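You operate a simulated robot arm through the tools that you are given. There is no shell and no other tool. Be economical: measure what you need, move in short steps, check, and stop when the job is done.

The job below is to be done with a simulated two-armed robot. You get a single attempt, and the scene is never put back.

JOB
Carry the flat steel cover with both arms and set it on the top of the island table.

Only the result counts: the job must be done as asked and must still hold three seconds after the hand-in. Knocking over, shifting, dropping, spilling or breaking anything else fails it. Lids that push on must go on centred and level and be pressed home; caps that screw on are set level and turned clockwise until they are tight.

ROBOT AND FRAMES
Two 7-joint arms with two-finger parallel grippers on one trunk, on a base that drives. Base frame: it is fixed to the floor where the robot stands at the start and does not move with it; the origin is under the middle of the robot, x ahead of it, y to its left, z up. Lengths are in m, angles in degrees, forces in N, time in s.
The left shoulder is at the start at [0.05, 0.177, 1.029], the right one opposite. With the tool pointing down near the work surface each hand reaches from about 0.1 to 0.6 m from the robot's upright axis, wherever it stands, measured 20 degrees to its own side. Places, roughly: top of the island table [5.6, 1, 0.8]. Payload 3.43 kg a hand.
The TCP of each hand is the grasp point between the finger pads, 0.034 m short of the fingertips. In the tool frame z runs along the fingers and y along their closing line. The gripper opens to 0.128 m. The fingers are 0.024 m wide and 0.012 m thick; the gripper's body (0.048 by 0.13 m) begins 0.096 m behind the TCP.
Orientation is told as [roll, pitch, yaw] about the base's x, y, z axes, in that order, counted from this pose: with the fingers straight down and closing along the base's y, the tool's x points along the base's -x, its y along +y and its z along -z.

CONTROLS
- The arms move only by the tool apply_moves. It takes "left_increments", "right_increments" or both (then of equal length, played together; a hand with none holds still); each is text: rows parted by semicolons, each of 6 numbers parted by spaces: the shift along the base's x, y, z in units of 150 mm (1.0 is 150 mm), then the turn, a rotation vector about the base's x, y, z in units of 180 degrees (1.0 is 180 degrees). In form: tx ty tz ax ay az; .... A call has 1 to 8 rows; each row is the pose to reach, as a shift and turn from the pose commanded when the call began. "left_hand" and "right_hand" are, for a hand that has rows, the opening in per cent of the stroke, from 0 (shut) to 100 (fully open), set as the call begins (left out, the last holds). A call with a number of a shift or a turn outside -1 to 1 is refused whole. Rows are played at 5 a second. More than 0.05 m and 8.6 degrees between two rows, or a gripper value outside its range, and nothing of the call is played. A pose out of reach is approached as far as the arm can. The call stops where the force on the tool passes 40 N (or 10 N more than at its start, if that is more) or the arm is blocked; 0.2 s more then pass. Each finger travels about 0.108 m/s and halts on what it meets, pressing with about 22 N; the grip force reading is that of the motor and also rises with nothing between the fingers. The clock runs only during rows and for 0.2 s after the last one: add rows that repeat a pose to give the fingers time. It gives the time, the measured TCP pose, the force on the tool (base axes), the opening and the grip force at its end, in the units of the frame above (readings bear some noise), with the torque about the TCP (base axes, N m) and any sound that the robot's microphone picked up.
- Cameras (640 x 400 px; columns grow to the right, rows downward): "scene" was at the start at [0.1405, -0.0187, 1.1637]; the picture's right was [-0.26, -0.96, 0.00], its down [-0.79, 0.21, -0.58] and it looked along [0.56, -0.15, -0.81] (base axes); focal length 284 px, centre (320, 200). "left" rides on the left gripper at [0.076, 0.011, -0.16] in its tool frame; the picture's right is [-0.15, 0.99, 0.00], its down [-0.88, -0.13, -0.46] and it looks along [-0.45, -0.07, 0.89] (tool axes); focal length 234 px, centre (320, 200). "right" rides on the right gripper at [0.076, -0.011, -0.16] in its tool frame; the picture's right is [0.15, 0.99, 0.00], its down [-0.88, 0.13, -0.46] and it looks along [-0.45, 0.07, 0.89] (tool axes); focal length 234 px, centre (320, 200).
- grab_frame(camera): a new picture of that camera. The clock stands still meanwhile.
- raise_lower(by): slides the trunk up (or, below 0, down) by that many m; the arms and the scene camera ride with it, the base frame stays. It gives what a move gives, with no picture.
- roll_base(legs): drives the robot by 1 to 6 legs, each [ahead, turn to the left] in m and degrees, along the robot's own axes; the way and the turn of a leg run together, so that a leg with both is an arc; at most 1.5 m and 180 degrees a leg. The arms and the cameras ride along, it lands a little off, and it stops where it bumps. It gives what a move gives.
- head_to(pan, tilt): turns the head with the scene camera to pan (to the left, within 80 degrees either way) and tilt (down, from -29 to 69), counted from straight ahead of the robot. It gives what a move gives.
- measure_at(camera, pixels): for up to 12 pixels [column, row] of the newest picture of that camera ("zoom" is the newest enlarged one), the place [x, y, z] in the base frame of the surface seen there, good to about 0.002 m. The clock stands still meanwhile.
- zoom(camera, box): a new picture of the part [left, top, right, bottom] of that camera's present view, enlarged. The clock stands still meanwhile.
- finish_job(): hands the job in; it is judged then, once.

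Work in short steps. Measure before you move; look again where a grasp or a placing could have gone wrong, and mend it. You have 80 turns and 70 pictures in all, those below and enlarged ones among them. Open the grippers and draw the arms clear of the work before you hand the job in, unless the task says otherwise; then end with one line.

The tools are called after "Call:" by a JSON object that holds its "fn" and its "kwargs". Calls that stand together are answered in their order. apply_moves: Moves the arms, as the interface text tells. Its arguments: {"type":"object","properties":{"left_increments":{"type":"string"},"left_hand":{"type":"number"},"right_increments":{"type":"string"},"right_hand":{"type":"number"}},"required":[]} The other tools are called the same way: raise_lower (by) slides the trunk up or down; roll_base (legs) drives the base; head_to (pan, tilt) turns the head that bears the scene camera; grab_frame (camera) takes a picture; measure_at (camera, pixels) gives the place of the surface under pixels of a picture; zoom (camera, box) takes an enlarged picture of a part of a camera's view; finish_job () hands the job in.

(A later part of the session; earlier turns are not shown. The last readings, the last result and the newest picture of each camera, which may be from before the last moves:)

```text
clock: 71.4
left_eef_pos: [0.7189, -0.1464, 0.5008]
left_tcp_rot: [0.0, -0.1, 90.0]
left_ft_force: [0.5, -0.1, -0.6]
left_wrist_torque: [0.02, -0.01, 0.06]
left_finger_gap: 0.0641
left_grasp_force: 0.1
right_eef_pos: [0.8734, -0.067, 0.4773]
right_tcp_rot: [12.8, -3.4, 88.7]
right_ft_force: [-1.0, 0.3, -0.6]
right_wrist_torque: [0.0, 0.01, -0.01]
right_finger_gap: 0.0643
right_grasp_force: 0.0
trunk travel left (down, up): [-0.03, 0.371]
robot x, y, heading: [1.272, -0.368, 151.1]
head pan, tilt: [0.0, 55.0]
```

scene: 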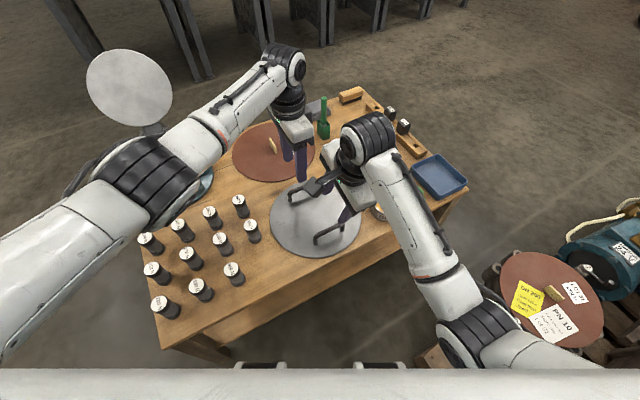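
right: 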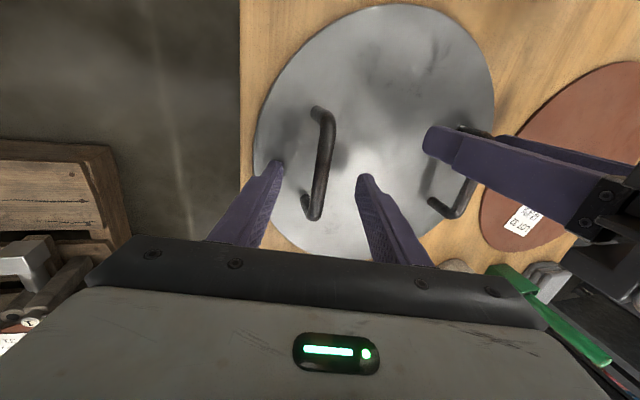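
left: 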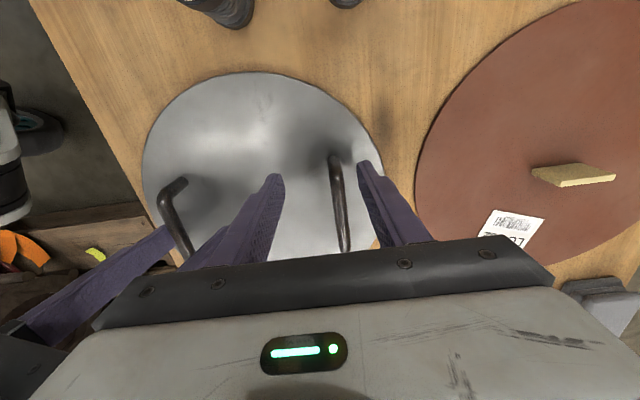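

The right arm was blocked on its way up, and it shifted +y a little. I look before doing anything else.

Call:
{"fn": "grab_frame", "kwargs": {"camera": "scene"}}

Call:
{"fn": "grab_frame", "kwargs": {"camera": "right"}}

```text
38 pictures are left
```

scene: 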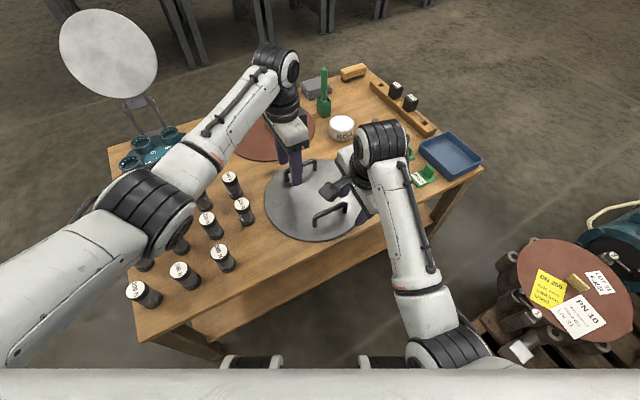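

```text
37 pictures are left
```

right: 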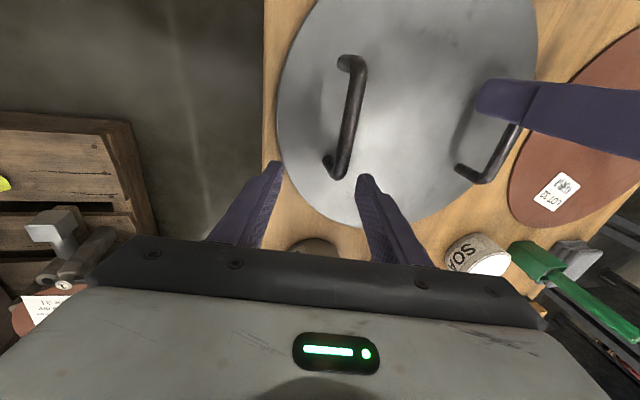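

Nothing was disturbed: the cover is in place and the fingers straddle bar B near its end. The block was likely joint-related. I bring the right hand back to the B target and the left one down to A, in small steps.

Call:
{"fn": "apply_moves", "kwargs": {"left_increments": "-0.04 0.04 0 0 0 0; -0.09 0.1 0 0 0 0; -0.09 0.1 -0.07 0 0 0; -0.09 0.1 -0.14 0 0 0; -0.09 0.1 -0.2 0 0 0; -0.09 0.1 -0.2 0 0 0", "right_increments": "0 0 0.05 0 0 0; -0.05 -0.05 0.05 -0.01 0.006 0.003; -0.11 -0.12 0.03 -0.019 0.012 0.007; -0.11 -0.21 0 -0.019 0.012 0.007; -0.11 -0.21 -0.04 -0.019 0.012 0.007; -0.11 -0.21 -0.045 -0.019 0.012 0.007"}}

Call:
{"fn": "grab_frame", "kwargs": {"camera": "right"}}

Call:
{"fn": "grab_frame", "kwargs": {"camera": "left"}}

```text
clock: 73.0
left_eef_pos: [0.7054, -0.134, 0.4725]
left_tcp_rot: [0.0, 0.0, 90.1]
left_ft_force: [-0.3, -0.4, 0.0]
left_wrist_torque: [0.01, 0.04, -0.02]
left_finger_gap: 0.0641
left_grasp_force: 0.0
right_eef_pos: [0.8719, -0.0367, 0.4642]
right_tcp_rot: [13.4, -6.2, 87.8]
right_ft_force: [1.3, -8.8, 11.0]
right_wrist_torque: [-0.46, -0.42, -0.26]
right_finger_gap: 0.0633
right_grasp_force: 0.0
trunk travel left (down, up): [-0.03, 0.371]
robot x, y, heading: [1.2738, -0.3679, 151.5]
head pan, tilt: [0.0, 55.0]
stopped in row 6 (right hand): the arm was blocked; the commanded pose is now the measured one
```

```text
36 pictures are left
```

right: 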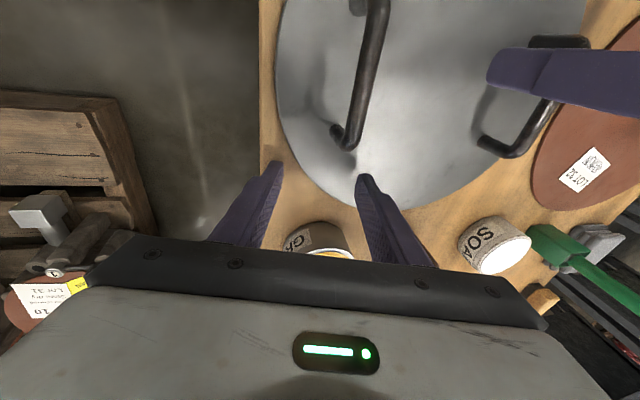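

```text
35 pictures are left
```

left: 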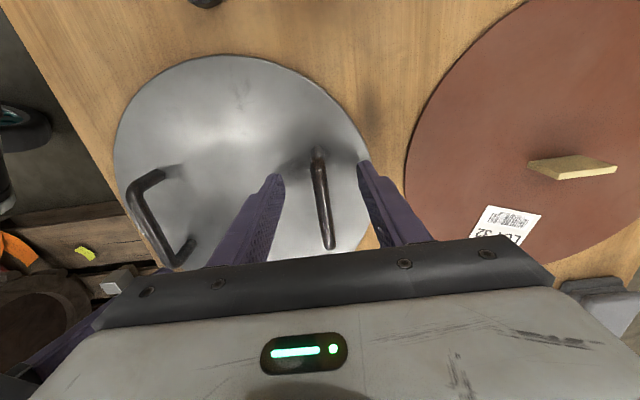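

The right hand ended at (0.872, -0.037, 0.464), off target, with its lower fingertip touching the table (11 N up). I lift it a little and inspect the right elbow area for what blocks it.

Call:
{"fn": "apply_moves", "kwargs": {"right_increments": "0 0 0.1 0 0 0; 0 0 0.2 0 0 0; 0 0 0.2 0 0 0"}}

Call:
{"fn": "head_to", "kwargs": {"pan": -25, "tilt": 69}}

Call:
{"fn": "grab_frame", "kwargs": {"camera": "scene"}}

```text
clock: 74.0
left_eef_pos: [0.7046, -0.1328, 0.4724]
left_tcp_rot: [0.0, -0.1, 90.2]
left_ft_force: [0.2, 0.2, -0.3]
left_wrist_torque: [0.03, 0.01, 0.0]
left_finger_gap: 0.0641
left_grasp_force: 0.1
right_eef_pos: [0.8851, -0.0127, 0.4834]
right_tcp_rot: [11.7, -8.2, 87.0]
right_ft_force: [-0.9, -0.1, 0.3]
right_wrist_torque: [-0.01, 0.02, 0.01]
right_finger_gap: 0.0642
right_grasp_force: 0.0
trunk travel left (down, up): [-0.03, 0.371]
robot x, y, heading: [1.2667, -0.369, 151.4]
head pan, tilt: [0.0, 55.0]
stopped in row 3 (right hand): the arm was blocked; the commanded pose is now the measured one
```

```text
clock: 74.9
left_eef_pos: [0.706, -0.1321, 0.4714]
left_tcp_rot: [0.1, 0.0, 90.1]
left_ft_force: [0.1, 0.0, -0.2]
left_wrist_torque: [0.0, 0.02, 0.02]
left_finger_gap: 0.064
left_grasp_force: 0.0
right_eef_pos: [0.8839, -0.0135, 0.4844]
right_tcp_rot: [11.7, -8.2, 87.0]
right_ft_force: [0.5, 0.6, 0.4]
right_wrist_torque: [-0.01, -0.05, -0.03]
right_finger_gap: 0.064
right_grasp_force: 0.0
trunk travel left (down, up): [-0.03, 0.371]
robot x, y, heading: [1.2719, -0.365, 151.5]
head pan, tilt: [-25.0, 68.8]
```

```text
34 pictures are left
```

scene: 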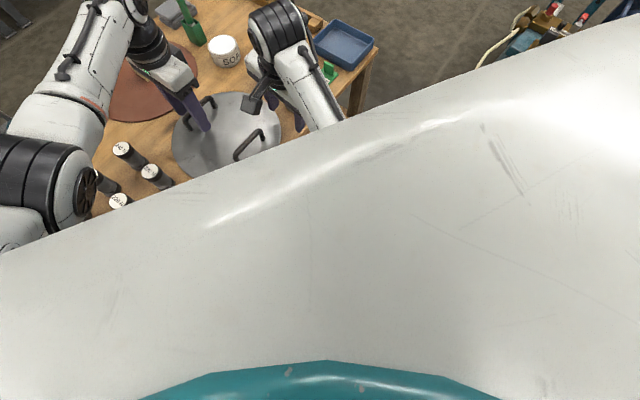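

The right elbow seems to fold into the robot's own body when the hand is high relative to the shoulder. I raise the trunk so the hands can hang lower, then restore the right hand's pose and lean the left hand towards -y to ease its reach.

Call:
{"fn": "raise_lower", "kwargs": {"by": 0.22}}

Call:
{"fn": "apply_moves", "kwargs": {"right_increments": "0.05 0.1 -0.1 0 0 0; 0.05 0.1 -0.3 0 0 0; 0.05 0.1 -0.5 0 0 0; 0.05 0.05 -0.7 -0.02 0.008 0.008; -0.05 -0.15 -0.7 -0.045 0.018 0.0167; -0.12 -0.35 -0.7 -0.045 0.018 0.0167; -0.18 -0.56 -0.7 -0.045 0.018 0.0167; -0.18 -0.56 -0.7 -0.045 0.018 0.0167"}}

Call:
{"fn": "head_to", "kwargs": {"pan": 0, "tilt": 55}}

Call:
{"fn": "grab_frame", "kwargs": {"camera": "scene"}}

```text
clock: 77.3
left_eef_pos: [0.7064, -0.133, 0.6909]
left_tcp_rot: [0.0, -0.1, 90.0]
left_ft_force: [0.5, 0.4, 0.1]
left_wrist_torque: [-0.01, -0.01, 0.0]
left_finger_gap: 0.0638
left_grasp_force: 0.0
right_eef_pos: [0.8835, -0.0137, 0.7024]
right_tcp_rot: [11.7, -8.1, 87.0]
right_ft_force: [-0.2, 0.7, 0.4]
right_wrist_torque: [0.01, 0.03, 0.02]
right_finger_gap: 0.0639
right_grasp_force: 0.0
trunk travel left (down, up): [-0.25, 0.151]
robot x, y, heading: [1.273, -0.3692, 151.5]
head pan, tilt: [-25.0, 68.8]
```

```text
clock: 78.7
left_eef_pos: [0.7063, -0.134, 0.6925]
left_tcp_rot: [0.1, 0.0, 90.0]
left_ft_force: [0.2, -0.2, 0.9]
left_wrist_torque: [0.01, 0.0, -0.01]
left_finger_gap: 0.064
left_grasp_force: 0.0
right_eef_pos: [0.9009, 0.0186, 0.5849]
right_tcp_rot: [11.4, -8.3, 87.3]
right_ft_force: [-0.1, 0.2, -0.8]
right_wrist_torque: [-0.01, -0.06, 0.01]
right_finger_gap: 0.064
right_grasp_force: 0.3
trunk travel left (down, up): [-0.25, 0.151]
robot x, y, heading: [1.2703, -0.3685, 151.0]
head pan, tilt: [-25.0, 68.8]
stopped in row 7 (right hand): the arm was blocked; the commanded pose is now the measured one
```

```text
clock: 79.6
left_eef_pos: [0.7061, -0.1331, 0.6921]
left_tcp_rot: [-0.1, 0.0, 90.0]
left_ft_force: [-0.2, -0.5, 0.2]
left_wrist_torque: [0.01, 0.0, 0.03]
left_finger_gap: 0.0643
left_grasp_force: 0.0
right_eef_pos: [0.9003, 0.0183, 0.5844]
right_tcp_rot: [11.3, -8.4, 87.3]
right_ft_force: [0.7, -0.1, -0.3]
right_wrist_torque: [-0.02, -0.02, -0.02]
right_finger_gap: 0.0641
right_grasp_force: 0.0
trunk travel left (down, up): [-0.25, 0.151]
robot x, y, heading: [1.2716, -0.3672, 151.5]
head pan, tilt: [0.0, 55.0]
```

```text
33 pictures are left
```

scene: 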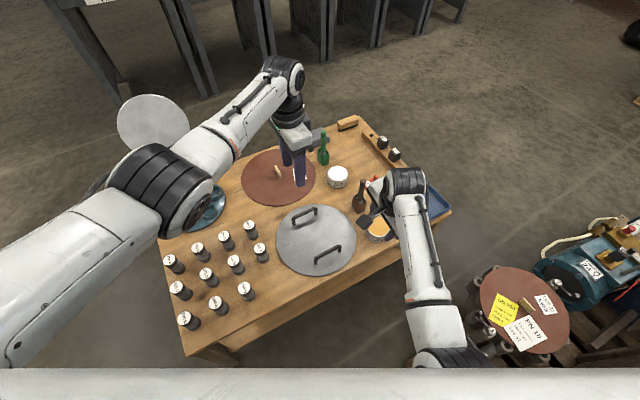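

The right hand is still blocked at this wrist angle. A better plan: use the left hand to turn the cover on the table about its own centre by about 60°, so the handles sit left and right of the robot with hands in their natural yaw. First I park the right hand back in its natural pose.

Call:
{"fn": "apply_moves", "kwargs": {"right_increments": "0.15 0.05 0.1 -0.023 -0.03 0; 0.35 0.15 0.2 -0.047 -0.063 0; 0.7 0.32 0.25 -0.047 -0.063 0; 0.7 0.32 0.25 -0.047 -0.063 0"}}

Call:
{"fn": "apply_moves", "kwargs": {"right_increments": "0 0 0 0 0 0.044; 0 0 0 0 0 0.088; 0 0 0 0 0 0.132; 0 0 0 0 0 0.176; 0 0 0 0 0 0.22; 0 0 0 0 0 0.264; 0 0 0 0 0 0.308; 0 0 0 0 0 0.352"}}

Call:
{"fn": "grab_frame", "kwargs": {"camera": "scene"}}

```text
refused: row 3 steps farther than a row can; nothing moved
```

```text
clock: 81.4
left_eef_pos: [0.706, -0.1317, 0.6914]
left_tcp_rot: [0.0, 0.0, 90.1]
left_ft_force: [-0.3, 0.1, 0.2]
left_wrist_torque: [0.01, 0.01, -0.01]
left_finger_gap: 0.0638
left_grasp_force: 0.2
right_eef_pos: [0.9006, 0.0188, 0.5851]
right_tcp_rot: [11.4, -8.2, 150.9]
right_ft_force: [1.1, 0.1, 0.1]
right_wrist_torque: [0.0, -0.02, 0.02]
right_finger_gap: 0.0641
right_grasp_force: 0.1
trunk travel left (down, up): [-0.25, 0.151]
robot x, y, heading: [1.2735, -0.366, 151.4]
head pan, tilt: [0.0, 55.0]
```

```text
32 pictures are left
```

scene: 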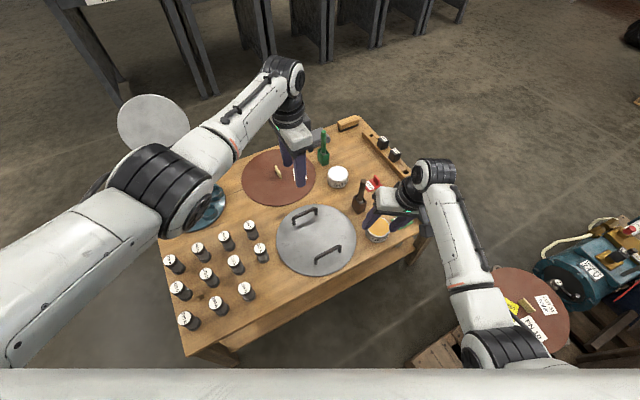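

The right arm turned freely and its elbow went outward. I level the hand and park it near (1.0, 0.06, 0.64).

Call:
{"fn": "apply_moves", "kwargs": {"right_increments": "0.2 0.1 0.1 0.0165 -0.035 0; 0.4 0.2 0.25 0.033 -0.0705 0; 0.65 0.3 0.4 0.033 -0.0705 0; 0.65 0.3 0.4 0.033 -0.0705 0"}}

Call:
{"fn": "raise_lower", "kwargs": {"by": -0.17}}

Call:
{"fn": "grab_frame", "kwargs": {"camera": "left"}}

Call:
{"fn": "grab_frame", "kwargs": {"camera": "scene"}}

```text
clock: 82.4
left_eef_pos: [0.7063, -0.1325, 0.6934]
left_tcp_rot: [0.0, 0.0, 90.1]
left_ft_force: [0.4, 0.3, 0.2]
left_wrist_torque: [0.01, 0.0, 0.03]
left_finger_gap: 0.0642
left_grasp_force: 0.1
right_eef_pos: [0.9982, 0.0623, 0.6456]
right_tcp_rot: [0.0, 0.1, 151.5]
right_ft_force: [1.0, 0.8, 0.5]
right_wrist_torque: [0.0, 0.02, -0.01]
right_finger_gap: 0.064
right_grasp_force: 0.0
trunk travel left (down, up): [-0.25, 0.151]
robot x, y, heading: [1.2729, -0.3669, 151.1]
head pan, tilt: [0.0, 55.0]
```

```text
clock: 84.3
left_eef_pos: [0.7046, -0.1336, 0.5218]
left_tcp_rot: [0.0, 0.0, 90.1]
left_ft_force: [1.1, 0.9, -0.2]
left_wrist_torque: [-0.03, 0.04, 0.0]
left_finger_gap: 0.064
left_grasp_force: 0.0
right_eef_pos: [0.997, 0.0634, 0.4753]
right_tcp_rot: [0.1, 0.2, 151.5]
right_ft_force: [-0.1, 0.3, -1.3]
right_wrist_torque: [0.02, 0.01, 0.01]
right_finger_gap: 0.0641
right_grasp_force: 0.0
trunk travel left (down, up): [-0.08, 0.321]
robot x, y, heading: [1.2709, -0.367, 151.3]
head pan, tilt: [0.0, 55.0]
```

```text
31 pictures are left
```

left: 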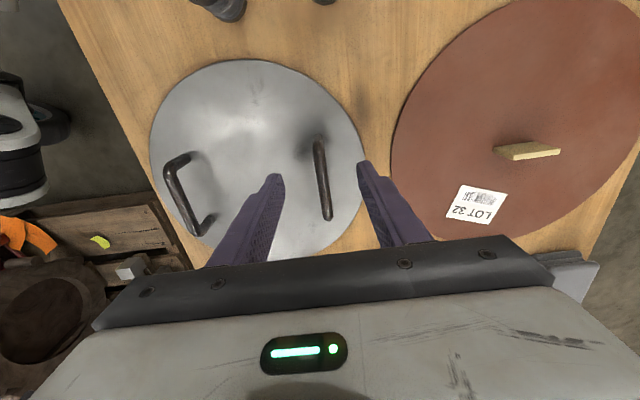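

```text
30 pictures are left
```

scene: 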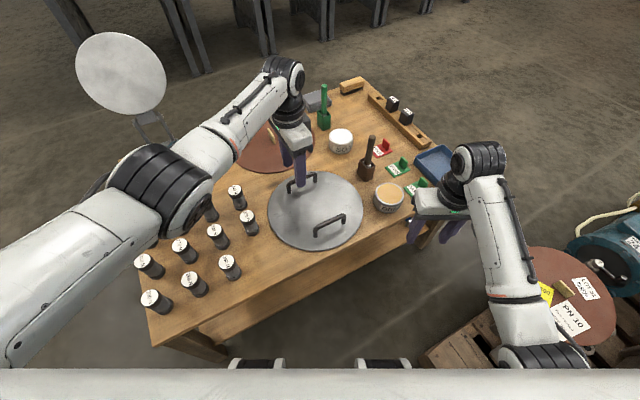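

The left hand is above A. I re-measure the bars and rim before gripping.

Call:
{"fn": "measure_at", "kwargs": {"camera": "left", "pixels": [[317, 150], [322, 180], [327, 210], [172, 185], [192, 226], [150, 150], [362, 150], [262, 60], [391, 140], [236, 12], [167, 167]]}}

Call:
{"fn": "apply_moves", "kwargs": {"left_increments": "0.01 0 -0.12 0 0 0; 0.01 0 -0.24 0 0 0; 0.01 0 -0.34 0 0 0; 0.01 0 -0.34 0 0 0"}}

```text
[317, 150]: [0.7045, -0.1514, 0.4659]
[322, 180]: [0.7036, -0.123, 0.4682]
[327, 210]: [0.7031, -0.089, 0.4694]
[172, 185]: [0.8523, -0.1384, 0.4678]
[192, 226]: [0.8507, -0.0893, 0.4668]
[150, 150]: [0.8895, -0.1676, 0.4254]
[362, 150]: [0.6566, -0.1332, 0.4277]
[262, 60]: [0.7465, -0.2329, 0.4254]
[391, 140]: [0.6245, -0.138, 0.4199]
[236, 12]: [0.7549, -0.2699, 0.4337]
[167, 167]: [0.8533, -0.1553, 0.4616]
```

```text
clock: 85.3
left_eef_pos: [0.7122, -0.1391, 0.4714]
left_tcp_rot: [0.0, -0.1, 89.9]
left_ft_force: [-0.6, 0.4, -0.5]
left_wrist_torque: [-0.02, 0.02, -0.02]
left_finger_gap: 0.0639
left_grasp_force: 0.1
left hand out of reach, approached as far as the arm can: row 2, 3, 4
right_eef_pos: [0.9986, 0.0627, 0.4773]
right_tcp_rot: [0.1, 0.1, 151.5]
right_ft_force: [0.3, -0.2, 0.1]
right_wrist_torque: [0.01, -0.01, 0.0]
right_finger_gap: 0.0639
right_grasp_force: 0.0
trunk travel left (down, up): [-0.08, 0.321]
robot x, y, heading: [1.2677, -0.3649, 151.7]
head pan, tilt: [0.0, 55.0]
```

Bar A is at x≈0.704, between the fingers at 0.712; the disc's centre is about (0.778, -0.113). I close the left hand on A.

Call:
{"fn": "apply_moves", "kwargs": {"left_hand": 0, "left_increments": "0.04 -0.03 0 0 0 0; 0.04 -0.03 0 0 0 0; 0.04 -0.03 0 0 0 0; 0.04 -0.03 0 0 0 0; 0.04 -0.03 0 0 0 0"}}

Call:
{"fn": "grab_frame", "kwargs": {"camera": "left"}}

```text
clock: 86.5
left_eef_pos: [0.7178, -0.1431, 0.4714]
left_tcp_rot: [0.1, 0.1, 90.0]
left_ft_force: [-7.4, -1.9, 0.7]
left_wrist_torque: [0.36, -0.14, 0.47]
left_finger_gap: 0.0121
left_grasp_force: 22.2
right_eef_pos: [0.9978, 0.0634, 0.4764]
right_tcp_rot: [0.0, 0.1, 151.5]
right_ft_force: [0.7, 0.7, -0.2]
right_wrist_torque: [-0.02, 0.01, -0.02]
right_finger_gap: 0.0641
right_grasp_force: 0.0
trunk travel left (down, up): [-0.08, 0.321]
robot x, y, heading: [1.2686, -0.3617, 151.3]
head pan, tilt: [0.0, 55.0]
```

```text
29 pictures are left
```

left: 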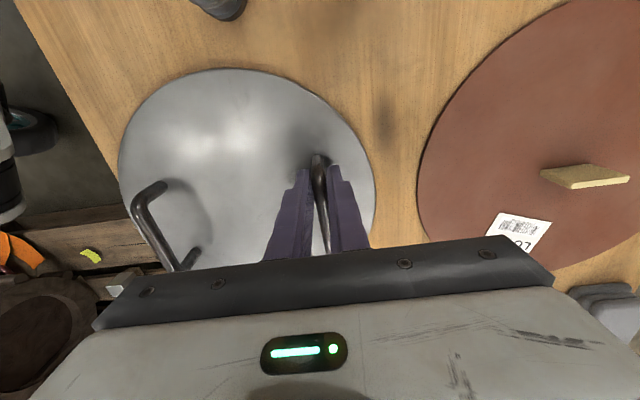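

Grip is firm (gap 12 mm); the cover slid about 1 cm toward +x. I now turn the cover +61° about its centre, first half, then check.

Call:
{"fn": "apply_moves", "kwargs": {"left_increments": "0.031 -0.063 0 0 0 0.0422; 0.07 -0.123 0 0 0 0.0844; 0.116 -0.175 0 0 0 0.1267; 0.169 -0.222 0 0 0 0.1689; 0.169 -0.222 0 0 0 0.1689"}}

Call:
{"fn": "zoom", "kwargs": {"camera": "scene", "box": [180, 120, 436, 280]}}

```text
clock: 87.8
left_eef_pos: [0.7426, -0.1753, 0.471]
left_tcp_rot: [0.0, -0.2, 120.6]
left_ft_force: [-2.4, 1.7, 4.7]
left_wrist_torque: [-0.24, 0.16, -0.48]
left_finger_gap: 0.0127
left_grasp_force: 21.7
right_eef_pos: [0.9979, 0.062, 0.4763]
right_tcp_rot: [0.1, 0.1, 151.5]
right_ft_force: [0.4, 0.1, 0.2]
right_wrist_torque: [0.0, 0.01, 0.03]
right_finger_gap: 0.0642
right_grasp_force: 0.0
trunk travel left (down, up): [-0.08, 0.321]
robot x, y, heading: [1.2707, -0.3705, 151.8]
head pan, tilt: [0.0, 55.0]
```

```text
2.50 times, centred on (308, 200) of scene
```

zoom: 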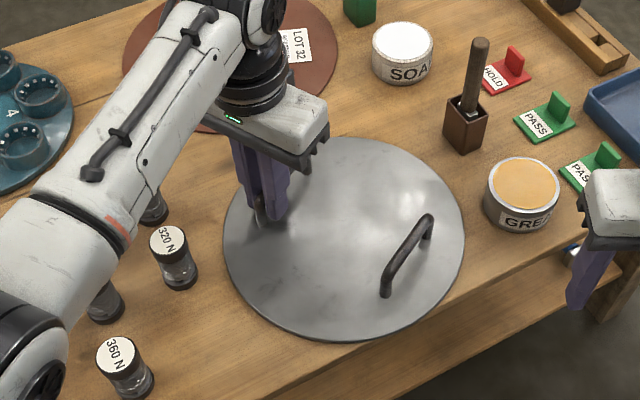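

The turn works: the cover rotated about 30° with gaps to the 320 N spring and the grease can. I do the second half.

Call:
{"fn": "apply_moves", "kwargs": {"left_increments": "0.059 -0.039 0 0 0 0.0422; 0.122 -0.071 0 0 0 0.0844; 0.189 -0.093 0 0 0 0.1267; 0.258 -0.106 0 0 0 0.1689; 0.258 -0.106 0 0 0 0.1689"}}

Call:
{"fn": "zoom", "kwargs": {"camera": "scene", "box": [180, 120, 436, 280]}}

```text
clock: 89.0
left_eef_pos: [0.7829, -0.1915, 0.4706]
left_tcp_rot: [-0.1, 0.2, 150.9]
left_ft_force: [2.0, 2.9, 0.3]
left_wrist_torque: [-0.05, 0.59, -0.52]
left_finger_gap: 0.015
left_grasp_force: 21.9
right_eef_pos: [0.9958, 0.0634, 0.4775]
right_tcp_rot: [0.2, 0.0, 151.5]
right_ft_force: [-0.4, 0.4, 0.5]
right_wrist_torque: [0.0, 0.0, -0.01]
right_finger_gap: 0.0641
right_grasp_force: 0.0
trunk travel left (down, up): [-0.08, 0.321]
robot x, y, heading: [1.2679, -0.3688, 151.3]
head pan, tilt: [0.0, 55.0]
```

```text
2.50 times, centred on (308, 200) of scene
```

zoom: 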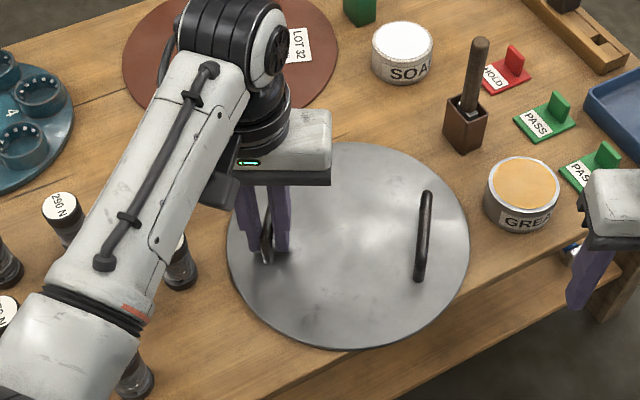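

The bars now run along the robot's heading. I measure both bars.

Call:
{"fn": "measure_at", "kwargs": {"camera": "zoom", "pixels": [[428, 195], [424, 235], [418, 276], [266, 254], [268, 240], [470, 240], [228, 235], [345, 143], [350, 346]]}}

Call:
{"fn": "grab_frame", "kwargs": {"camera": "left"}}

```text
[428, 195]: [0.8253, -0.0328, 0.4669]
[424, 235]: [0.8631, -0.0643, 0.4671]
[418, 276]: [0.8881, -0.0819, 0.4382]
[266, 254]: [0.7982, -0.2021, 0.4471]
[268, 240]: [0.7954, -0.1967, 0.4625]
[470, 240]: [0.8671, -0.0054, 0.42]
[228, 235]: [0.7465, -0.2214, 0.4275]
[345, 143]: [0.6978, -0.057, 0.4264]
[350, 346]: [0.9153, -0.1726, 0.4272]
```

```text
26 pictures are left
```

left: 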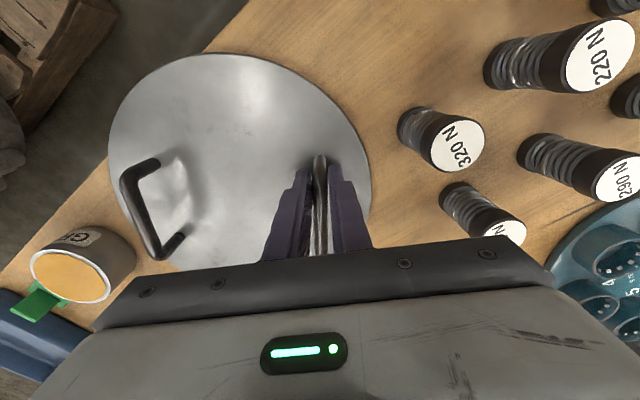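

Bars point along heading ≈141°; B's centre is ≈(0.857, -0.058) and A's ≈(0.756, -0.172). I open the left hand, slide it to A's middle at yaw 141, and bring the right hand over B from above.

Call:
{"fn": "apply_moves", "kwargs": {"left_hand": 50, "right_hand": 50, "left_increments": "0 0 0 0 0 0; 0 0 0 0 0 0; 0 0 0 0 0 -0.028; -0.06 0.04 0 0 0 -0.055; -0.12 0.08 0 0 0 -0.055; -0.18 0.13 0 0 0 -0.055; -0.18 0.13 0 0 0 -0.055; -0.18 0.13 0 0 0 -0.055", "right_increments": "0 0 0.2 0 0 0; 0 0 0.45 0 0 0; -0.18 -0.16 0.45 0 0 -0.02; -0.36 -0.32 0.45 0 0 -0.04; -0.55 -0.48 0.45 0 0 -0.058; -0.75 -0.65 0.45 0 0 -0.058; -0.93 -0.81 0.45 0 0 -0.058; -0.93 -0.81 0.45 0 0 -0.058"}}

Call:
{"fn": "grab_frame", "kwargs": {"camera": "right"}}

Call:
{"fn": "grab_frame", "kwargs": {"camera": "left"}}

```text
clock: 90.8
left_eef_pos: [0.7546, -0.1725, 0.4721]
left_tcp_rot: [0.1, 0.0, 140.9]
left_ft_force: [-0.2, -0.1, 0.8]
left_wrist_torque: [0.0, -0.02, 0.02]
left_finger_gap: 0.0641
left_grasp_force: 0.0
right_eef_pos: [0.8577, -0.0618, 0.5444]
right_tcp_rot: [-0.1, 0.1, 141.1]
right_ft_force: [-0.4, 0.0, -0.1]
right_wrist_torque: [0.01, 0.0, 0.02]
right_finger_gap: 0.0637
right_grasp_force: 0.1
trunk travel left (down, up): [-0.08, 0.321]
robot x, y, heading: [1.2735, -0.3668, 151.0]
head pan, tilt: [0.0, 55.0]
```

```text
25 pictures are left
```

right: 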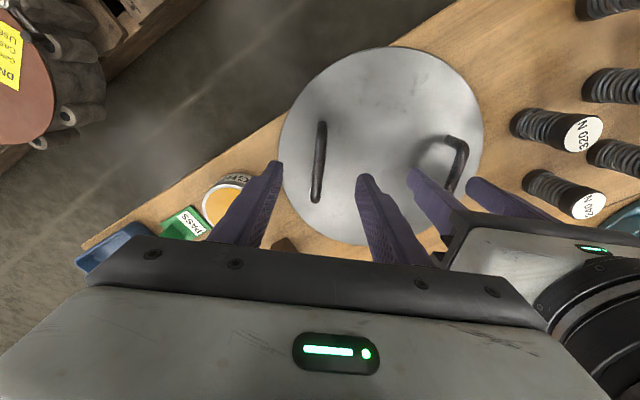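

```text
24 pictures are left
```

left: 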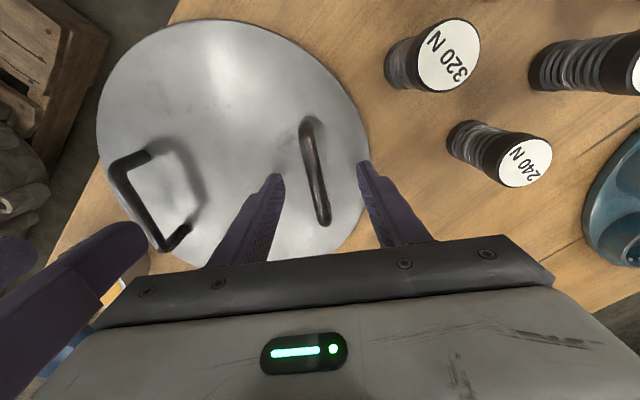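

Both hands are aligned. I measure the bars once more from the wrist cameras.

Call:
{"fn": "measure_at", "kwargs": {"camera": "right", "pixels": [[321, 125], [318, 160], [315, 198], [458, 165]]}}

Call:
{"fn": "measure_at", "kwargs": {"camera": "left", "pixels": [[308, 125], [315, 170], [323, 220]]}}

```text
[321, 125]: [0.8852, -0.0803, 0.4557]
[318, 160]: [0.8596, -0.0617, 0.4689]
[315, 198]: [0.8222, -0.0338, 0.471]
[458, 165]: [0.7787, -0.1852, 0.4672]
```

```text
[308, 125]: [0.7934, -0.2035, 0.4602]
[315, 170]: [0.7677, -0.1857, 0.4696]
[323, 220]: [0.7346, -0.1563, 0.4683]
```

Good centring. I lower the right hand around B and centre the left on A.

Call:
{"fn": "apply_moves", "kwargs": {"left_increments": "0.02 -0.02 0 0 0 0; 0.05 -0.035 0 0 0 0; 0.05 -0.035 0 0 0 0; 0.05 -0.035 0 0 0 0; 0.05 -0.035 0 0 0 0", "right_increments": "-0.01 0.02 -0.15 0 0 0; -0.01 0.02 -0.3 0 0 0; -0.01 0.02 -0.42 0 0 0; -0.01 0.02 -0.48 0 0 0; -0.01 0.02 -0.48 0 0 0"}}

Call:
{"fn": "grab_frame", "kwargs": {"camera": "right"}}

```text
clock: 92.0
left_eef_pos: [0.7609, -0.1781, 0.4704]
left_tcp_rot: [0.0, -0.1, 141.0]
left_ft_force: [0.0, 0.0, 0.7]
left_wrist_torque: [-0.02, 0.02, -0.05]
left_finger_gap: 0.0639
left_grasp_force: 0.1
right_eef_pos: [0.8579, -0.0553, 0.4734]
right_tcp_rot: [0.1, 0.0, 141.2]
right_ft_force: [-0.6, 0.0, -0.5]
right_wrist_torque: [-0.02, 0.0, 0.01]
right_finger_gap: 0.0642
right_grasp_force: 0.0
trunk travel left (down, up): [-0.08, 0.321]
robot x, y, heading: [1.2695, -0.365, 151.5]
head pan, tilt: [0.0, 55.0]
```

```text
23 pictures are left
```

right: 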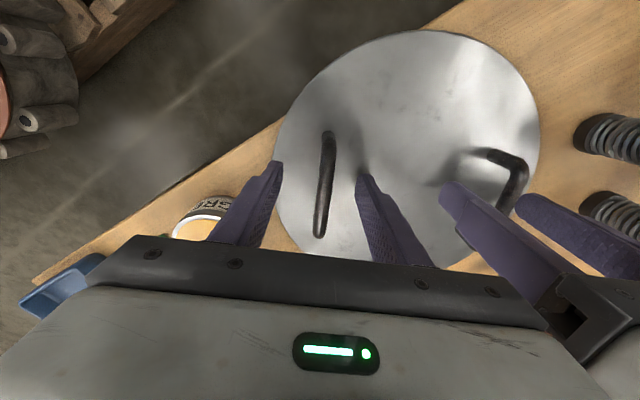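

Both hands straddle their bars at z≈0.471. I close both grippers.

Call:
{"fn": "apply_moves", "kwargs": {"left_hand": 0, "right_hand": 0, "left_increments": "0 0 0 0 0 0; 0 0 0 0 0 0; 0 0 0 0 0 0; 0 0 0 0 0 0; 0 0 0 0 0 0", "right_increments": "0 0 0 0 0 0; 0 0 0 0 0 0; 0 0 0 0 0 0; 0 0 0 0 0 0; 0 0 0 0 0 0"}}

Call:
{"fn": "raise_lower", "kwargs": {"by": 0.03}}

Call:
{"fn": "grab_frame", "kwargs": {"camera": "scene"}}

```text
clock: 93.2
left_eef_pos: [0.7632, -0.177, 0.4711]
left_tcp_rot: [-0.2, -0.1, 141.0]
left_ft_force: [4.6, 14.1, -0.1]
left_wrist_torque: [0.12, -0.05, 0.5]
left_finger_gap: 0.0128
left_grasp_force: 21.6
right_eef_pos: [0.8562, -0.0584, 0.4758]
right_tcp_rot: [0.4, 0.2, 141.3]
right_ft_force: [-9.1, -20.0, -0.5]
right_wrist_torque: [0.13, 0.61, 0.54]
right_finger_gap: 0.0122
right_grasp_force: 21.8
trunk travel left (down, up): [-0.08, 0.321]
robot x, y, heading: [1.2741, -0.3674, 151.5]
head pan, tilt: [0.0, 55.0]
```

```text
clock: 93.9
left_eef_pos: [0.7634, -0.1759, 0.4985]
left_tcp_rot: [-0.3, 0.2, 140.9]
left_ft_force: [7.0, 20.2, -13.1]
left_wrist_torque: [0.32, 0.17, 0.57]
left_finger_gap: 0.0124
left_grasp_force: 21.4
right_eef_pos: [0.8566, -0.0588, 0.5024]
right_tcp_rot: [0.3, 0.6, 141.3]
right_ft_force: [-6.5, -20.9, -11.8]
right_wrist_torque: [-0.4, -0.22, 0.56]
right_finger_gap: 0.0121
right_grasp_force: 21.8
trunk travel left (down, up): [-0.11, 0.291]
robot x, y, heading: [1.2721, -0.3678, 151.3]
head pan, tilt: [0.0, 55.0]
```

```text
22 pictures are left
```

scene: 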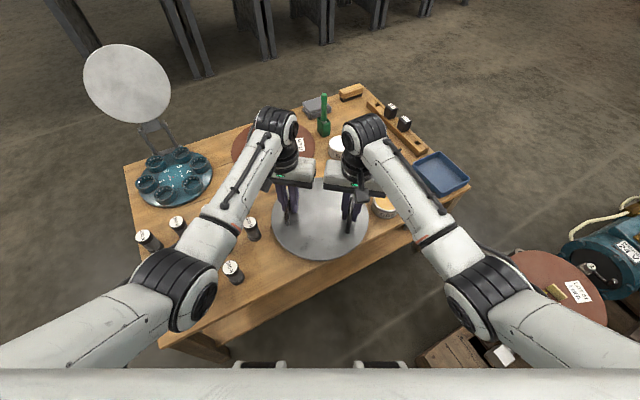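

Both hands share the load (≈13 N each). There is about 20 N of internal pull, so I bring the hands 2–3 mm together, then lift with the trunk.

Call:
{"fn": "apply_moves", "kwargs": {"left_increments": "0.006 0.008 0 0 0 0; 0.012 0.015 0 0 0 0; 0.012 0.015 0 0 0 0", "right_increments": "-0.006 -0.008 0 0 0 0; -0.012 -0.015 0 0 0 0; -0.012 -0.015 0 0 0 0"}}

Call:
{"fn": "raise_lower", "kwargs": {"by": 0.285}}

Call:
{"fn": "grab_frame", "kwargs": {"camera": "scene"}}

```text
clock: 94.7
left_eef_pos: [0.7626, -0.1772, 0.4991]
left_tcp_rot: [-0.1, 0.1, 141.1]
left_ft_force: [1.6, 14.6, -11.3]
left_wrist_torque: [0.23, 0.11, 0.59]
left_finger_gap: 0.0126
left_grasp_force: 21.6
right_eef_pos: [0.857, -0.058, 0.5019]
right_tcp_rot: [0.2, 0.4, 141.1]
right_ft_force: [-2.5, -14.7, -11.3]
right_wrist_torque: [-0.35, -0.19, 0.55]
right_finger_gap: 0.0125
right_grasp_force: 22.0
trunk travel left (down, up): [-0.11, 0.291]
robot x, y, heading: [1.2717, -0.3683, 151.5]
head pan, tilt: [0.0, 55.0]
```

```text
clock: 97.6
left_eef_pos: [0.7624, -0.1762, 0.7838]
left_tcp_rot: [0.0, 0.2, 141.1]
left_ft_force: [-1.6, 10.5, -12.8]
left_wrist_torque: [0.16, 0.07, 0.53]
left_finger_gap: 0.0125
left_grasp_force: 22.7
right_eef_pos: [0.8554, -0.059, 0.7863]
right_tcp_rot: [0.1, 0.3, 141.1]
right_ft_force: [1.3, -11.6, -11.7]
right_wrist_torque: [-0.2, -0.2, 0.59]
right_finger_gap: 0.0125
right_grasp_force: 22.1
trunk travel left (down, up): [-0.395, 0.006]
robot x, y, heading: [1.2709, -0.3632, 151.5]
head pan, tilt: [0.0, 55.0]
```

```text
21 pictures are left
```

scene: 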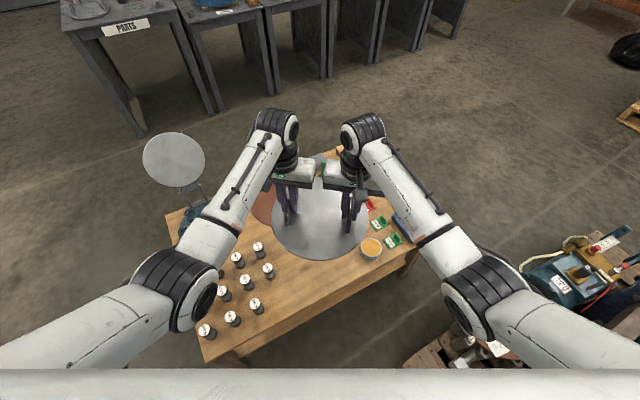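

Lifted cleanly. I raise both arms together by 0.1 m and draw the cover 0.1 m in toward the robot for driving.

Call:
{"fn": "apply_moves", "kwargs": {"left_increments": "0.03 -0.015 0.1 0 0 0; 0.12 -0.065 0.2 0 0 0; 0.24 -0.13 0.3 0 0 0; 0.36 -0.195 0.4 0 0 0; 0.48 -0.26 0.5 0 0 0; 0.58 -0.32 0.6 0 0 0; 0.58 -0.32 0.67 0 0 0; 0.58 -0.32 0.67 0 0 0", "right_increments": "0.03 -0.015 0.1 0 0 0; 0.12 -0.065 0.2 0 0 0; 0.24 -0.13 0.3 0 0 0; 0.36 -0.195 0.4 0 0 0; 0.48 -0.26 0.5 0 0 0; 0.58 -0.32 0.6 0 0 0; 0.58 -0.32 0.67 0 0 0; 0.58 -0.32 0.67 0 0 0"}}

```text
clock: 99.4
left_eef_pos: [0.8497, -0.2249, 0.8854]
left_tcp_rot: [0.0, 0.3, 141.0]
left_ft_force: [-1.8, 8.9, -11.9]
left_wrist_torque: [-0.06, -0.13, 0.53]
left_finger_gap: 0.0125
left_grasp_force: 22.0
right_eef_pos: [0.9403, -0.104, 0.8877]
right_tcp_rot: [0.1, 0.3, 141.1]
right_ft_force: [2.2, -8.8, -11.2]
right_wrist_torque: [-0.1, 0.06, 0.58]
right_finger_gap: 0.0127
right_grasp_force: 21.6
trunk travel left (down, up): [-0.395, 0.006]
robot x, y, heading: [1.2688, -0.368, 151.2]
head pan, tilt: [0.0, 55.0]
```

The cover is held level at z≈0.886 and shared. I back out slowly to about (1.6, -0.56), then turn right to face +x.

Call:
{"fn": "measure_at", "kwargs": {"camera": "scene", "pixels": [[140, 290], [480, 280], [590, 275], [600, 240]]}}

Call:
{"fn": "roll_base", "kwargs": {"legs": [[-0.4, 0], [0, -75], [0, -76]]}}

Call:
{"fn": "head_to", "kwargs": {"pan": 0, "tilt": 25}}

Call:
{"fn": "grab_frame", "kwargs": {"camera": "scene"}}

```text
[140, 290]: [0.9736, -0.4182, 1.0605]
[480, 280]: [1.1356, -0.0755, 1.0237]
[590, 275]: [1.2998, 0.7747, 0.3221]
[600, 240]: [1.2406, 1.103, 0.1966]
```

```text
clock: 108.3
left_eef_pos: [2.0538, -0.4776, 0.8851]
left_tcp_rot: [0.2, 0.1, -9.7]
left_ft_force: [6.1, -4.6, -12.4]
left_wrist_torque: [-0.04, 0.04, 0.56]
left_finger_gap: 0.0125
left_grasp_force: 21.8
right_eef_pos: [2.0342, -0.6277, 0.8872]
right_tcp_rot: [0.1, 0.1, -9.5]
right_ft_force: [-5.9, 3.9, -11.8]
right_wrist_torque: [0.09, 0.17, 0.55]
right_finger_gap: 0.0124
right_grasp_force: 21.8
trunk travel left (down, up): [-0.395, 0.006]
robot x, y, heading: [1.6193, -0.5601, 0.5]
head pan, tilt: [0.0, 55.0]
```

```text
clock: 109.3
left_eef_pos: [2.0536, -0.4794, 0.8849]
left_tcp_rot: [0.1, 0.0, -9.7]
left_ft_force: [6.7, -2.7, -12.9]
left_wrist_torque: [-0.05, -0.18, 0.55]
left_finger_gap: 0.0123
left_grasp_force: 22.1
right_eef_pos: [2.0332, -0.6282, 0.888]
right_tcp_rot: [0.2, 0.3, -9.4]
right_ft_force: [-6.3, 2.3, -11.9]
right_wrist_torque: [0.13, 0.37, 0.53]
right_finger_gap: 0.0122
right_grasp_force: 22.4
trunk travel left (down, up): [-0.395, 0.006]
robot x, y, heading: [1.6156, -0.5616, 0.8]
head pan, tilt: [0.0, 25.0]
```

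```text
20 pictures are left
```

scene: 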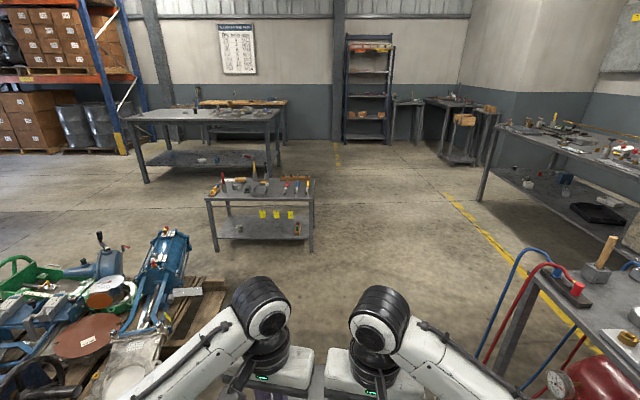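

I measure the cart's corner and hoses, the pallet edge and the two candidate tables ahead.

Call:
{"fn": "measure_at", "kwargs": {"camera": "scene", "pixels": [[515, 300], [500, 300], [575, 270], [220, 280], [210, 195], [310, 192], [240, 183], [130, 118], [275, 120], [250, 112], [312, 250], [215, 250]]}}

Call:
{"fn": "zoom", "kwargs": {"camera": "scene", "box": [110, 80, 350, 230]}}

```text
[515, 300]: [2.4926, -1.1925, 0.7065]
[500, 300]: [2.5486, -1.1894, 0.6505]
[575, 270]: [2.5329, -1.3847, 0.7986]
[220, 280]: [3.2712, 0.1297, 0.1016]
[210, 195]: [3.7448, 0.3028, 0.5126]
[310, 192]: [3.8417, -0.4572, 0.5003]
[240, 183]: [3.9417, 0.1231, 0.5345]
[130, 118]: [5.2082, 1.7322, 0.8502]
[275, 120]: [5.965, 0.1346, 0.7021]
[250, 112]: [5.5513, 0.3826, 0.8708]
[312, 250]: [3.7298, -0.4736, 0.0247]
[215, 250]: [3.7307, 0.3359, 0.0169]
```

```text
2.67 times, centred on (230, 155) of scene
```

zoom: 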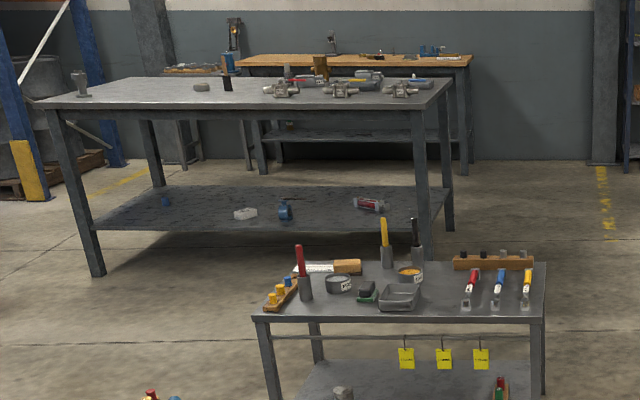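

The island is the large table with near edge x≈5.2 and y≈0.35…1.75; a low table at x 3.73–4.25, y -0.47…0.34 stands in between. I drive past the cart and go around the low table's right side, then look.

Call:
{"fn": "roll_base", "kwargs": {"legs": [[1.38, -0.6], [0, -35], [0.62, 0], [0, 35]]}}

Call:
{"fn": "grab_frame", "kwargs": {"camera": "scene"}}

```text
clock: 122.7
left_eef_pos: [3.9593, -0.8436, 0.8845]
left_tcp_rot: [0.1, 0.1, -11.4]
left_ft_force: [6.3, -3.6, -12.0]
left_wrist_torque: [-0.03, -0.06, 0.5]
left_finger_gap: 0.012
left_grasp_force: 22.4
right_eef_pos: [3.9344, -0.991, 0.8873]
right_tcp_rot: [0.0, 0.2, -11.2]
right_ft_force: [-6.1, 3.5, -10.9]
right_wrist_torque: [0.12, 0.26, 0.53]
right_finger_gap: 0.0121
right_grasp_force: 22.1
trunk travel left (down, up): [-0.395, 0.006]
robot x, y, heading: [3.5195, -0.9089, -1.0]
head pan, tilt: [0.0, 25.0]
```

```text
18 pictures are left
```

scene: 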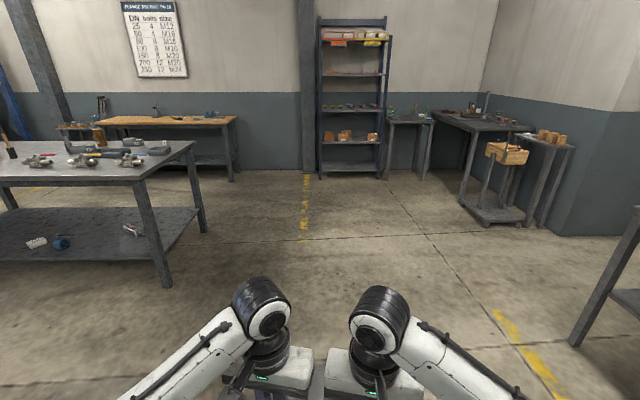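

I measure the island's near edge, height and right end.

Call:
{"fn": "measure_at", "kwargs": {"camera": "scene", "pixels": [[100, 178], [140, 176], [190, 145], [20, 180], [165, 285], [45, 163], [155, 165], [570, 345]]}}

Call:
{"fn": "roll_base", "kwargs": {"legs": [[1.1, 1], [0, 90]]}}

Call:
{"fn": "grab_frame", "kwargs": {"camera": "scene"}}

```text
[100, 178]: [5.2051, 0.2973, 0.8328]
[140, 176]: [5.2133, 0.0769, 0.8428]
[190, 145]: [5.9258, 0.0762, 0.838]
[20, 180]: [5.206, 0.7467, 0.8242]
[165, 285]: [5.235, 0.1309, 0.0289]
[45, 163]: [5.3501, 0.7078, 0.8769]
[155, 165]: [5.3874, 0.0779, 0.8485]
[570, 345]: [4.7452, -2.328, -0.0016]
```

```text
clock: 132.0
left_eef_pos: [4.5189, -0.4851, 0.8839]
left_tcp_rot: [-0.1, 0.2, 79.0]
left_ft_force: [3.8, 7.1, -12.4]
left_wrist_torque: [-0.01, 0.0, 0.52]
left_finger_gap: 0.012
left_grasp_force: 21.9
right_eef_pos: [4.666, -0.5087, 0.8871]
right_tcp_rot: [0.0, 0.3, 79.0]
right_ft_force: [-3.4, -6.6, -12.2]
right_wrist_torque: [-0.18, 0.1, 0.54]
right_finger_gap: 0.0119
right_grasp_force: 21.5
trunk travel left (down, up): [-0.395, 0.006]
robot x, y, heading: [4.5905, -0.9248, 89.3]
head pan, tilt: [0.0, 25.0]
```

```text
17 pictures are left
```

scene: 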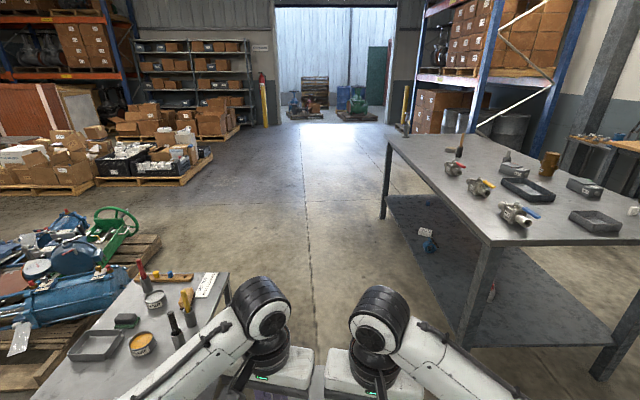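

The top is at z≈0.85 and the valves lie near its edge, so I measure them to choose a free spot.

Call:
{"fn": "zoom", "kwargs": {"camera": "scene", "box": [370, 110, 640, 279]}}

Call:
{"fn": "measure_at", "kwargs": {"camera": "scene", "pixels": [[388, 139], [410, 160], [440, 195], [490, 243], [455, 150], [453, 174], [480, 193], [515, 222], [525, 193], [595, 228], [440, 155], [550, 160]]}}

```text
2.37 times, centred on (505, 194) of scene
```

zoom: 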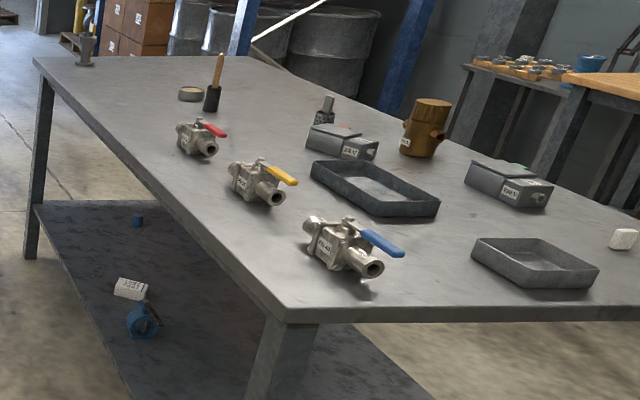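

```text
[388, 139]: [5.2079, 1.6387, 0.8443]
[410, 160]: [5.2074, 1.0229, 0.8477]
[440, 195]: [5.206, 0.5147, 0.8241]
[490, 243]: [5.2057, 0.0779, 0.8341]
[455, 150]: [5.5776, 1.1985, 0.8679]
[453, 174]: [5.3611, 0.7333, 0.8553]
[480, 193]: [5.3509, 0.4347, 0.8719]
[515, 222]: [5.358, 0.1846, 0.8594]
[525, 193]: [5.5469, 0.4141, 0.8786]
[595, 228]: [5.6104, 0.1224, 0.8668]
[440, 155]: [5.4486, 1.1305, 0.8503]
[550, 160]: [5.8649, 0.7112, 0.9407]
```

A free spot is centred at about (5.35, 1.04): the nearest valve is at y≈0.75 and the small roll at about (5.52, 1.22). I raise the arms 0.1 m, drive up alongside the island, then turn to face it.

Call:
{"fn": "apply_moves", "kwargs": {"left_increments": "0 0 0.13 0 0 0; 0 0 0.26 0 0 0; 0 0 0.4 0 0 0; 0 0 0.53 0 0 0; 0 0 0.66 0 0 0; 0 0 0.66 0 0 0", "right_increments": "0 0 0.13 0 0 0; 0 0 0.26 0 0 0; 0 0 0.4 0 0 0; 0 0 0.53 0 0 0; 0 0 0.66 0 0 0; 0 0 0.66 0 0 0"}}

Call:
{"fn": "roll_base", "kwargs": {"legs": [[1.0, 0], [0.96, 0], [0, -89.5]]}}

Call:
{"fn": "head_to", "kwargs": {"pan": 0, "tilt": 35}}

Call:
{"fn": "grab_frame", "kwargs": {"camera": "scene"}}

```text
clock: 133.4
left_eef_pos: [4.5181, -0.4837, 0.9839]
left_tcp_rot: [-0.1, 0.2, 78.9]
left_ft_force: [1.8, 3.7, -12.3]
left_wrist_torque: [0.2, -0.04, 0.42]
left_finger_gap: 0.0119
left_grasp_force: 22.1
right_eef_pos: [4.6658, -0.5098, 0.9868]
right_tcp_rot: [0.0, 0.2, 78.9]
right_ft_force: [-1.1, -4.7, -12.9]
right_wrist_torque: [-0.35, 0.09, 0.25]
right_finger_gap: 0.0119
right_grasp_force: 22.0
trunk travel left (down, up): [-0.395, 0.006]
robot x, y, heading: [4.5883, -0.9255, 89.2]
head pan, tilt: [0.0, 25.0]
```

```text
clock: 147.0
left_eef_pos: [5.0712, 1.1262, 0.9836]
left_tcp_rot: [0.0, 0.1, -11.5]
left_ft_force: [1.0, -8.4, -11.4]
left_wrist_torque: [-0.05, 0.01, 0.29]
left_finger_gap: 0.0119
left_grasp_force: 21.7
right_eef_pos: [5.0451, 0.9786, 0.9861]
right_tcp_rot: [0.0, 0.4, -11.3]
right_ft_force: [-1.4, 8.6, -12.2]
right_wrist_torque: [0.17, 0.15, 0.07]
right_finger_gap: 0.012
right_grasp_force: 22.0
trunk travel left (down, up): [-0.395, 0.006]
robot x, y, heading: [4.6327, 1.0559, -1.1]
head pan, tilt: [0.0, 25.0]
```

```text
clock: 147.7
left_eef_pos: [5.0708, 1.1246, 0.9831]
left_tcp_rot: [0.0, 0.2, -11.5]
left_ft_force: [0.5, -2.9, -11.3]
left_wrist_torque: [0.02, 0.25, 0.25]
left_finger_gap: 0.0122
left_grasp_force: 22.1
right_eef_pos: [5.0451, 0.9784, 0.9866]
right_tcp_rot: [0.0, 0.2, -11.3]
right_ft_force: [-1.8, 1.9, -12.0]
right_wrist_torque: [0.04, -0.07, 0.04]
right_finger_gap: 0.012
right_grasp_force: 22.4
trunk travel left (down, up): [-0.395, 0.006]
robot x, y, heading: [4.6314, 1.059, -1.0]
head pan, tilt: [0.0, 35.0]
```

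```text
15 pictures are left
```

scene: 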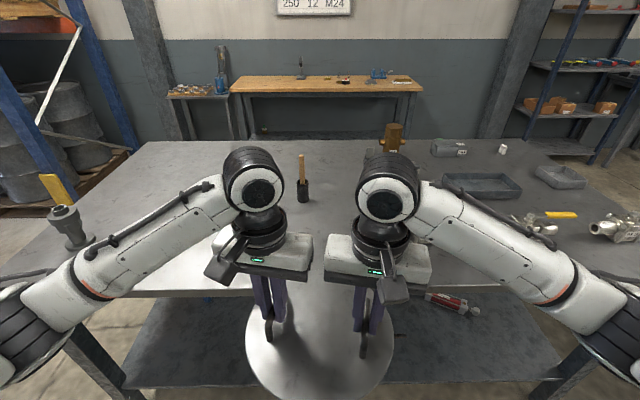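

The target area is straight ahead. I measure the neighbours (cup at (70,225), mallet at (303,195), valve at (525,222)).

Call:
{"fn": "measure_at", "kwargs": {"camera": "scene", "pixels": [[75, 240], [70, 212], [303, 198], [300, 160], [520, 222], [510, 222], [330, 200], [330, 240], [200, 290], [210, 200], [180, 160], [330, 395]]}}

Call:
{"fn": "roll_base", "kwargs": {"legs": [[0.19, 1]]}}

Call:
{"fn": "grab_frame", "kwargs": {"camera": "left"}}

Call:
{"fn": "grab_frame", "kwargs": {"camera": "scene"}}

```text
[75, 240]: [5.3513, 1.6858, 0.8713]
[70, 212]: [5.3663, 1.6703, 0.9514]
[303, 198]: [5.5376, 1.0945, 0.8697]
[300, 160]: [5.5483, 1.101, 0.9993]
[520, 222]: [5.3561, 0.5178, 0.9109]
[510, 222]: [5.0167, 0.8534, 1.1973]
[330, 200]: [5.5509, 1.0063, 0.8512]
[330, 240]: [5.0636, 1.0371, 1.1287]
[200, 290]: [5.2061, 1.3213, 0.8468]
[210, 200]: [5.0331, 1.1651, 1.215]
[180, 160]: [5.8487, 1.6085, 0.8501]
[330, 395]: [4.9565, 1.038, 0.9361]
```

```text
clock: 149.3
left_eef_pos: [5.2687, 1.1324, 0.9828]
left_tcp_rot: [0.0, 0.2, -10.4]
left_ft_force: [1.6, -3.7, -11.9]
left_wrist_torque: [-0.02, 0.01, 0.22]
left_finger_gap: 0.0119
left_grasp_force: 21.6
right_eef_pos: [5.2448, 0.9837, 0.9866]
right_tcp_rot: [0.1, 0.4, -10.2]
right_ft_force: [-0.6, 3.3, -12.2]
right_wrist_torque: [0.08, 0.21, 0.05]
right_finger_gap: 0.0118
right_grasp_force: 22.5
trunk travel left (down, up): [-0.395, 0.006]
robot x, y, heading: [4.8312, 1.0563, -0.2]
head pan, tilt: [0.0, 35.0]
```

```text
14 pictures are left
```

left: 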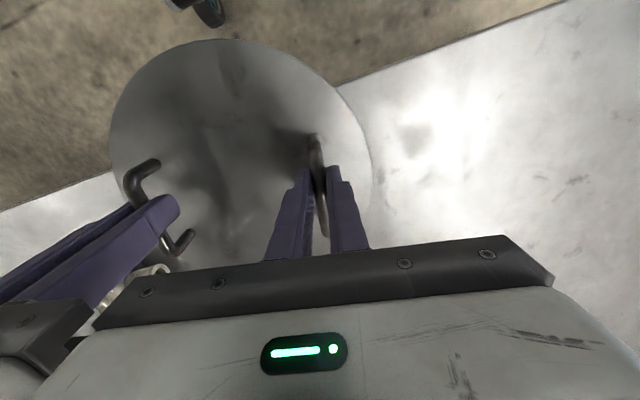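

```text
13 pictures are left
```

scene: 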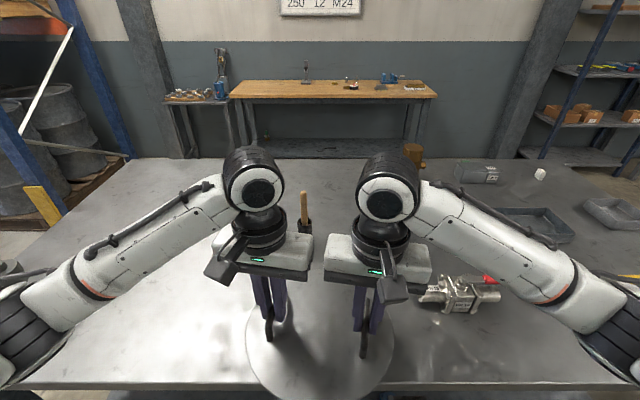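

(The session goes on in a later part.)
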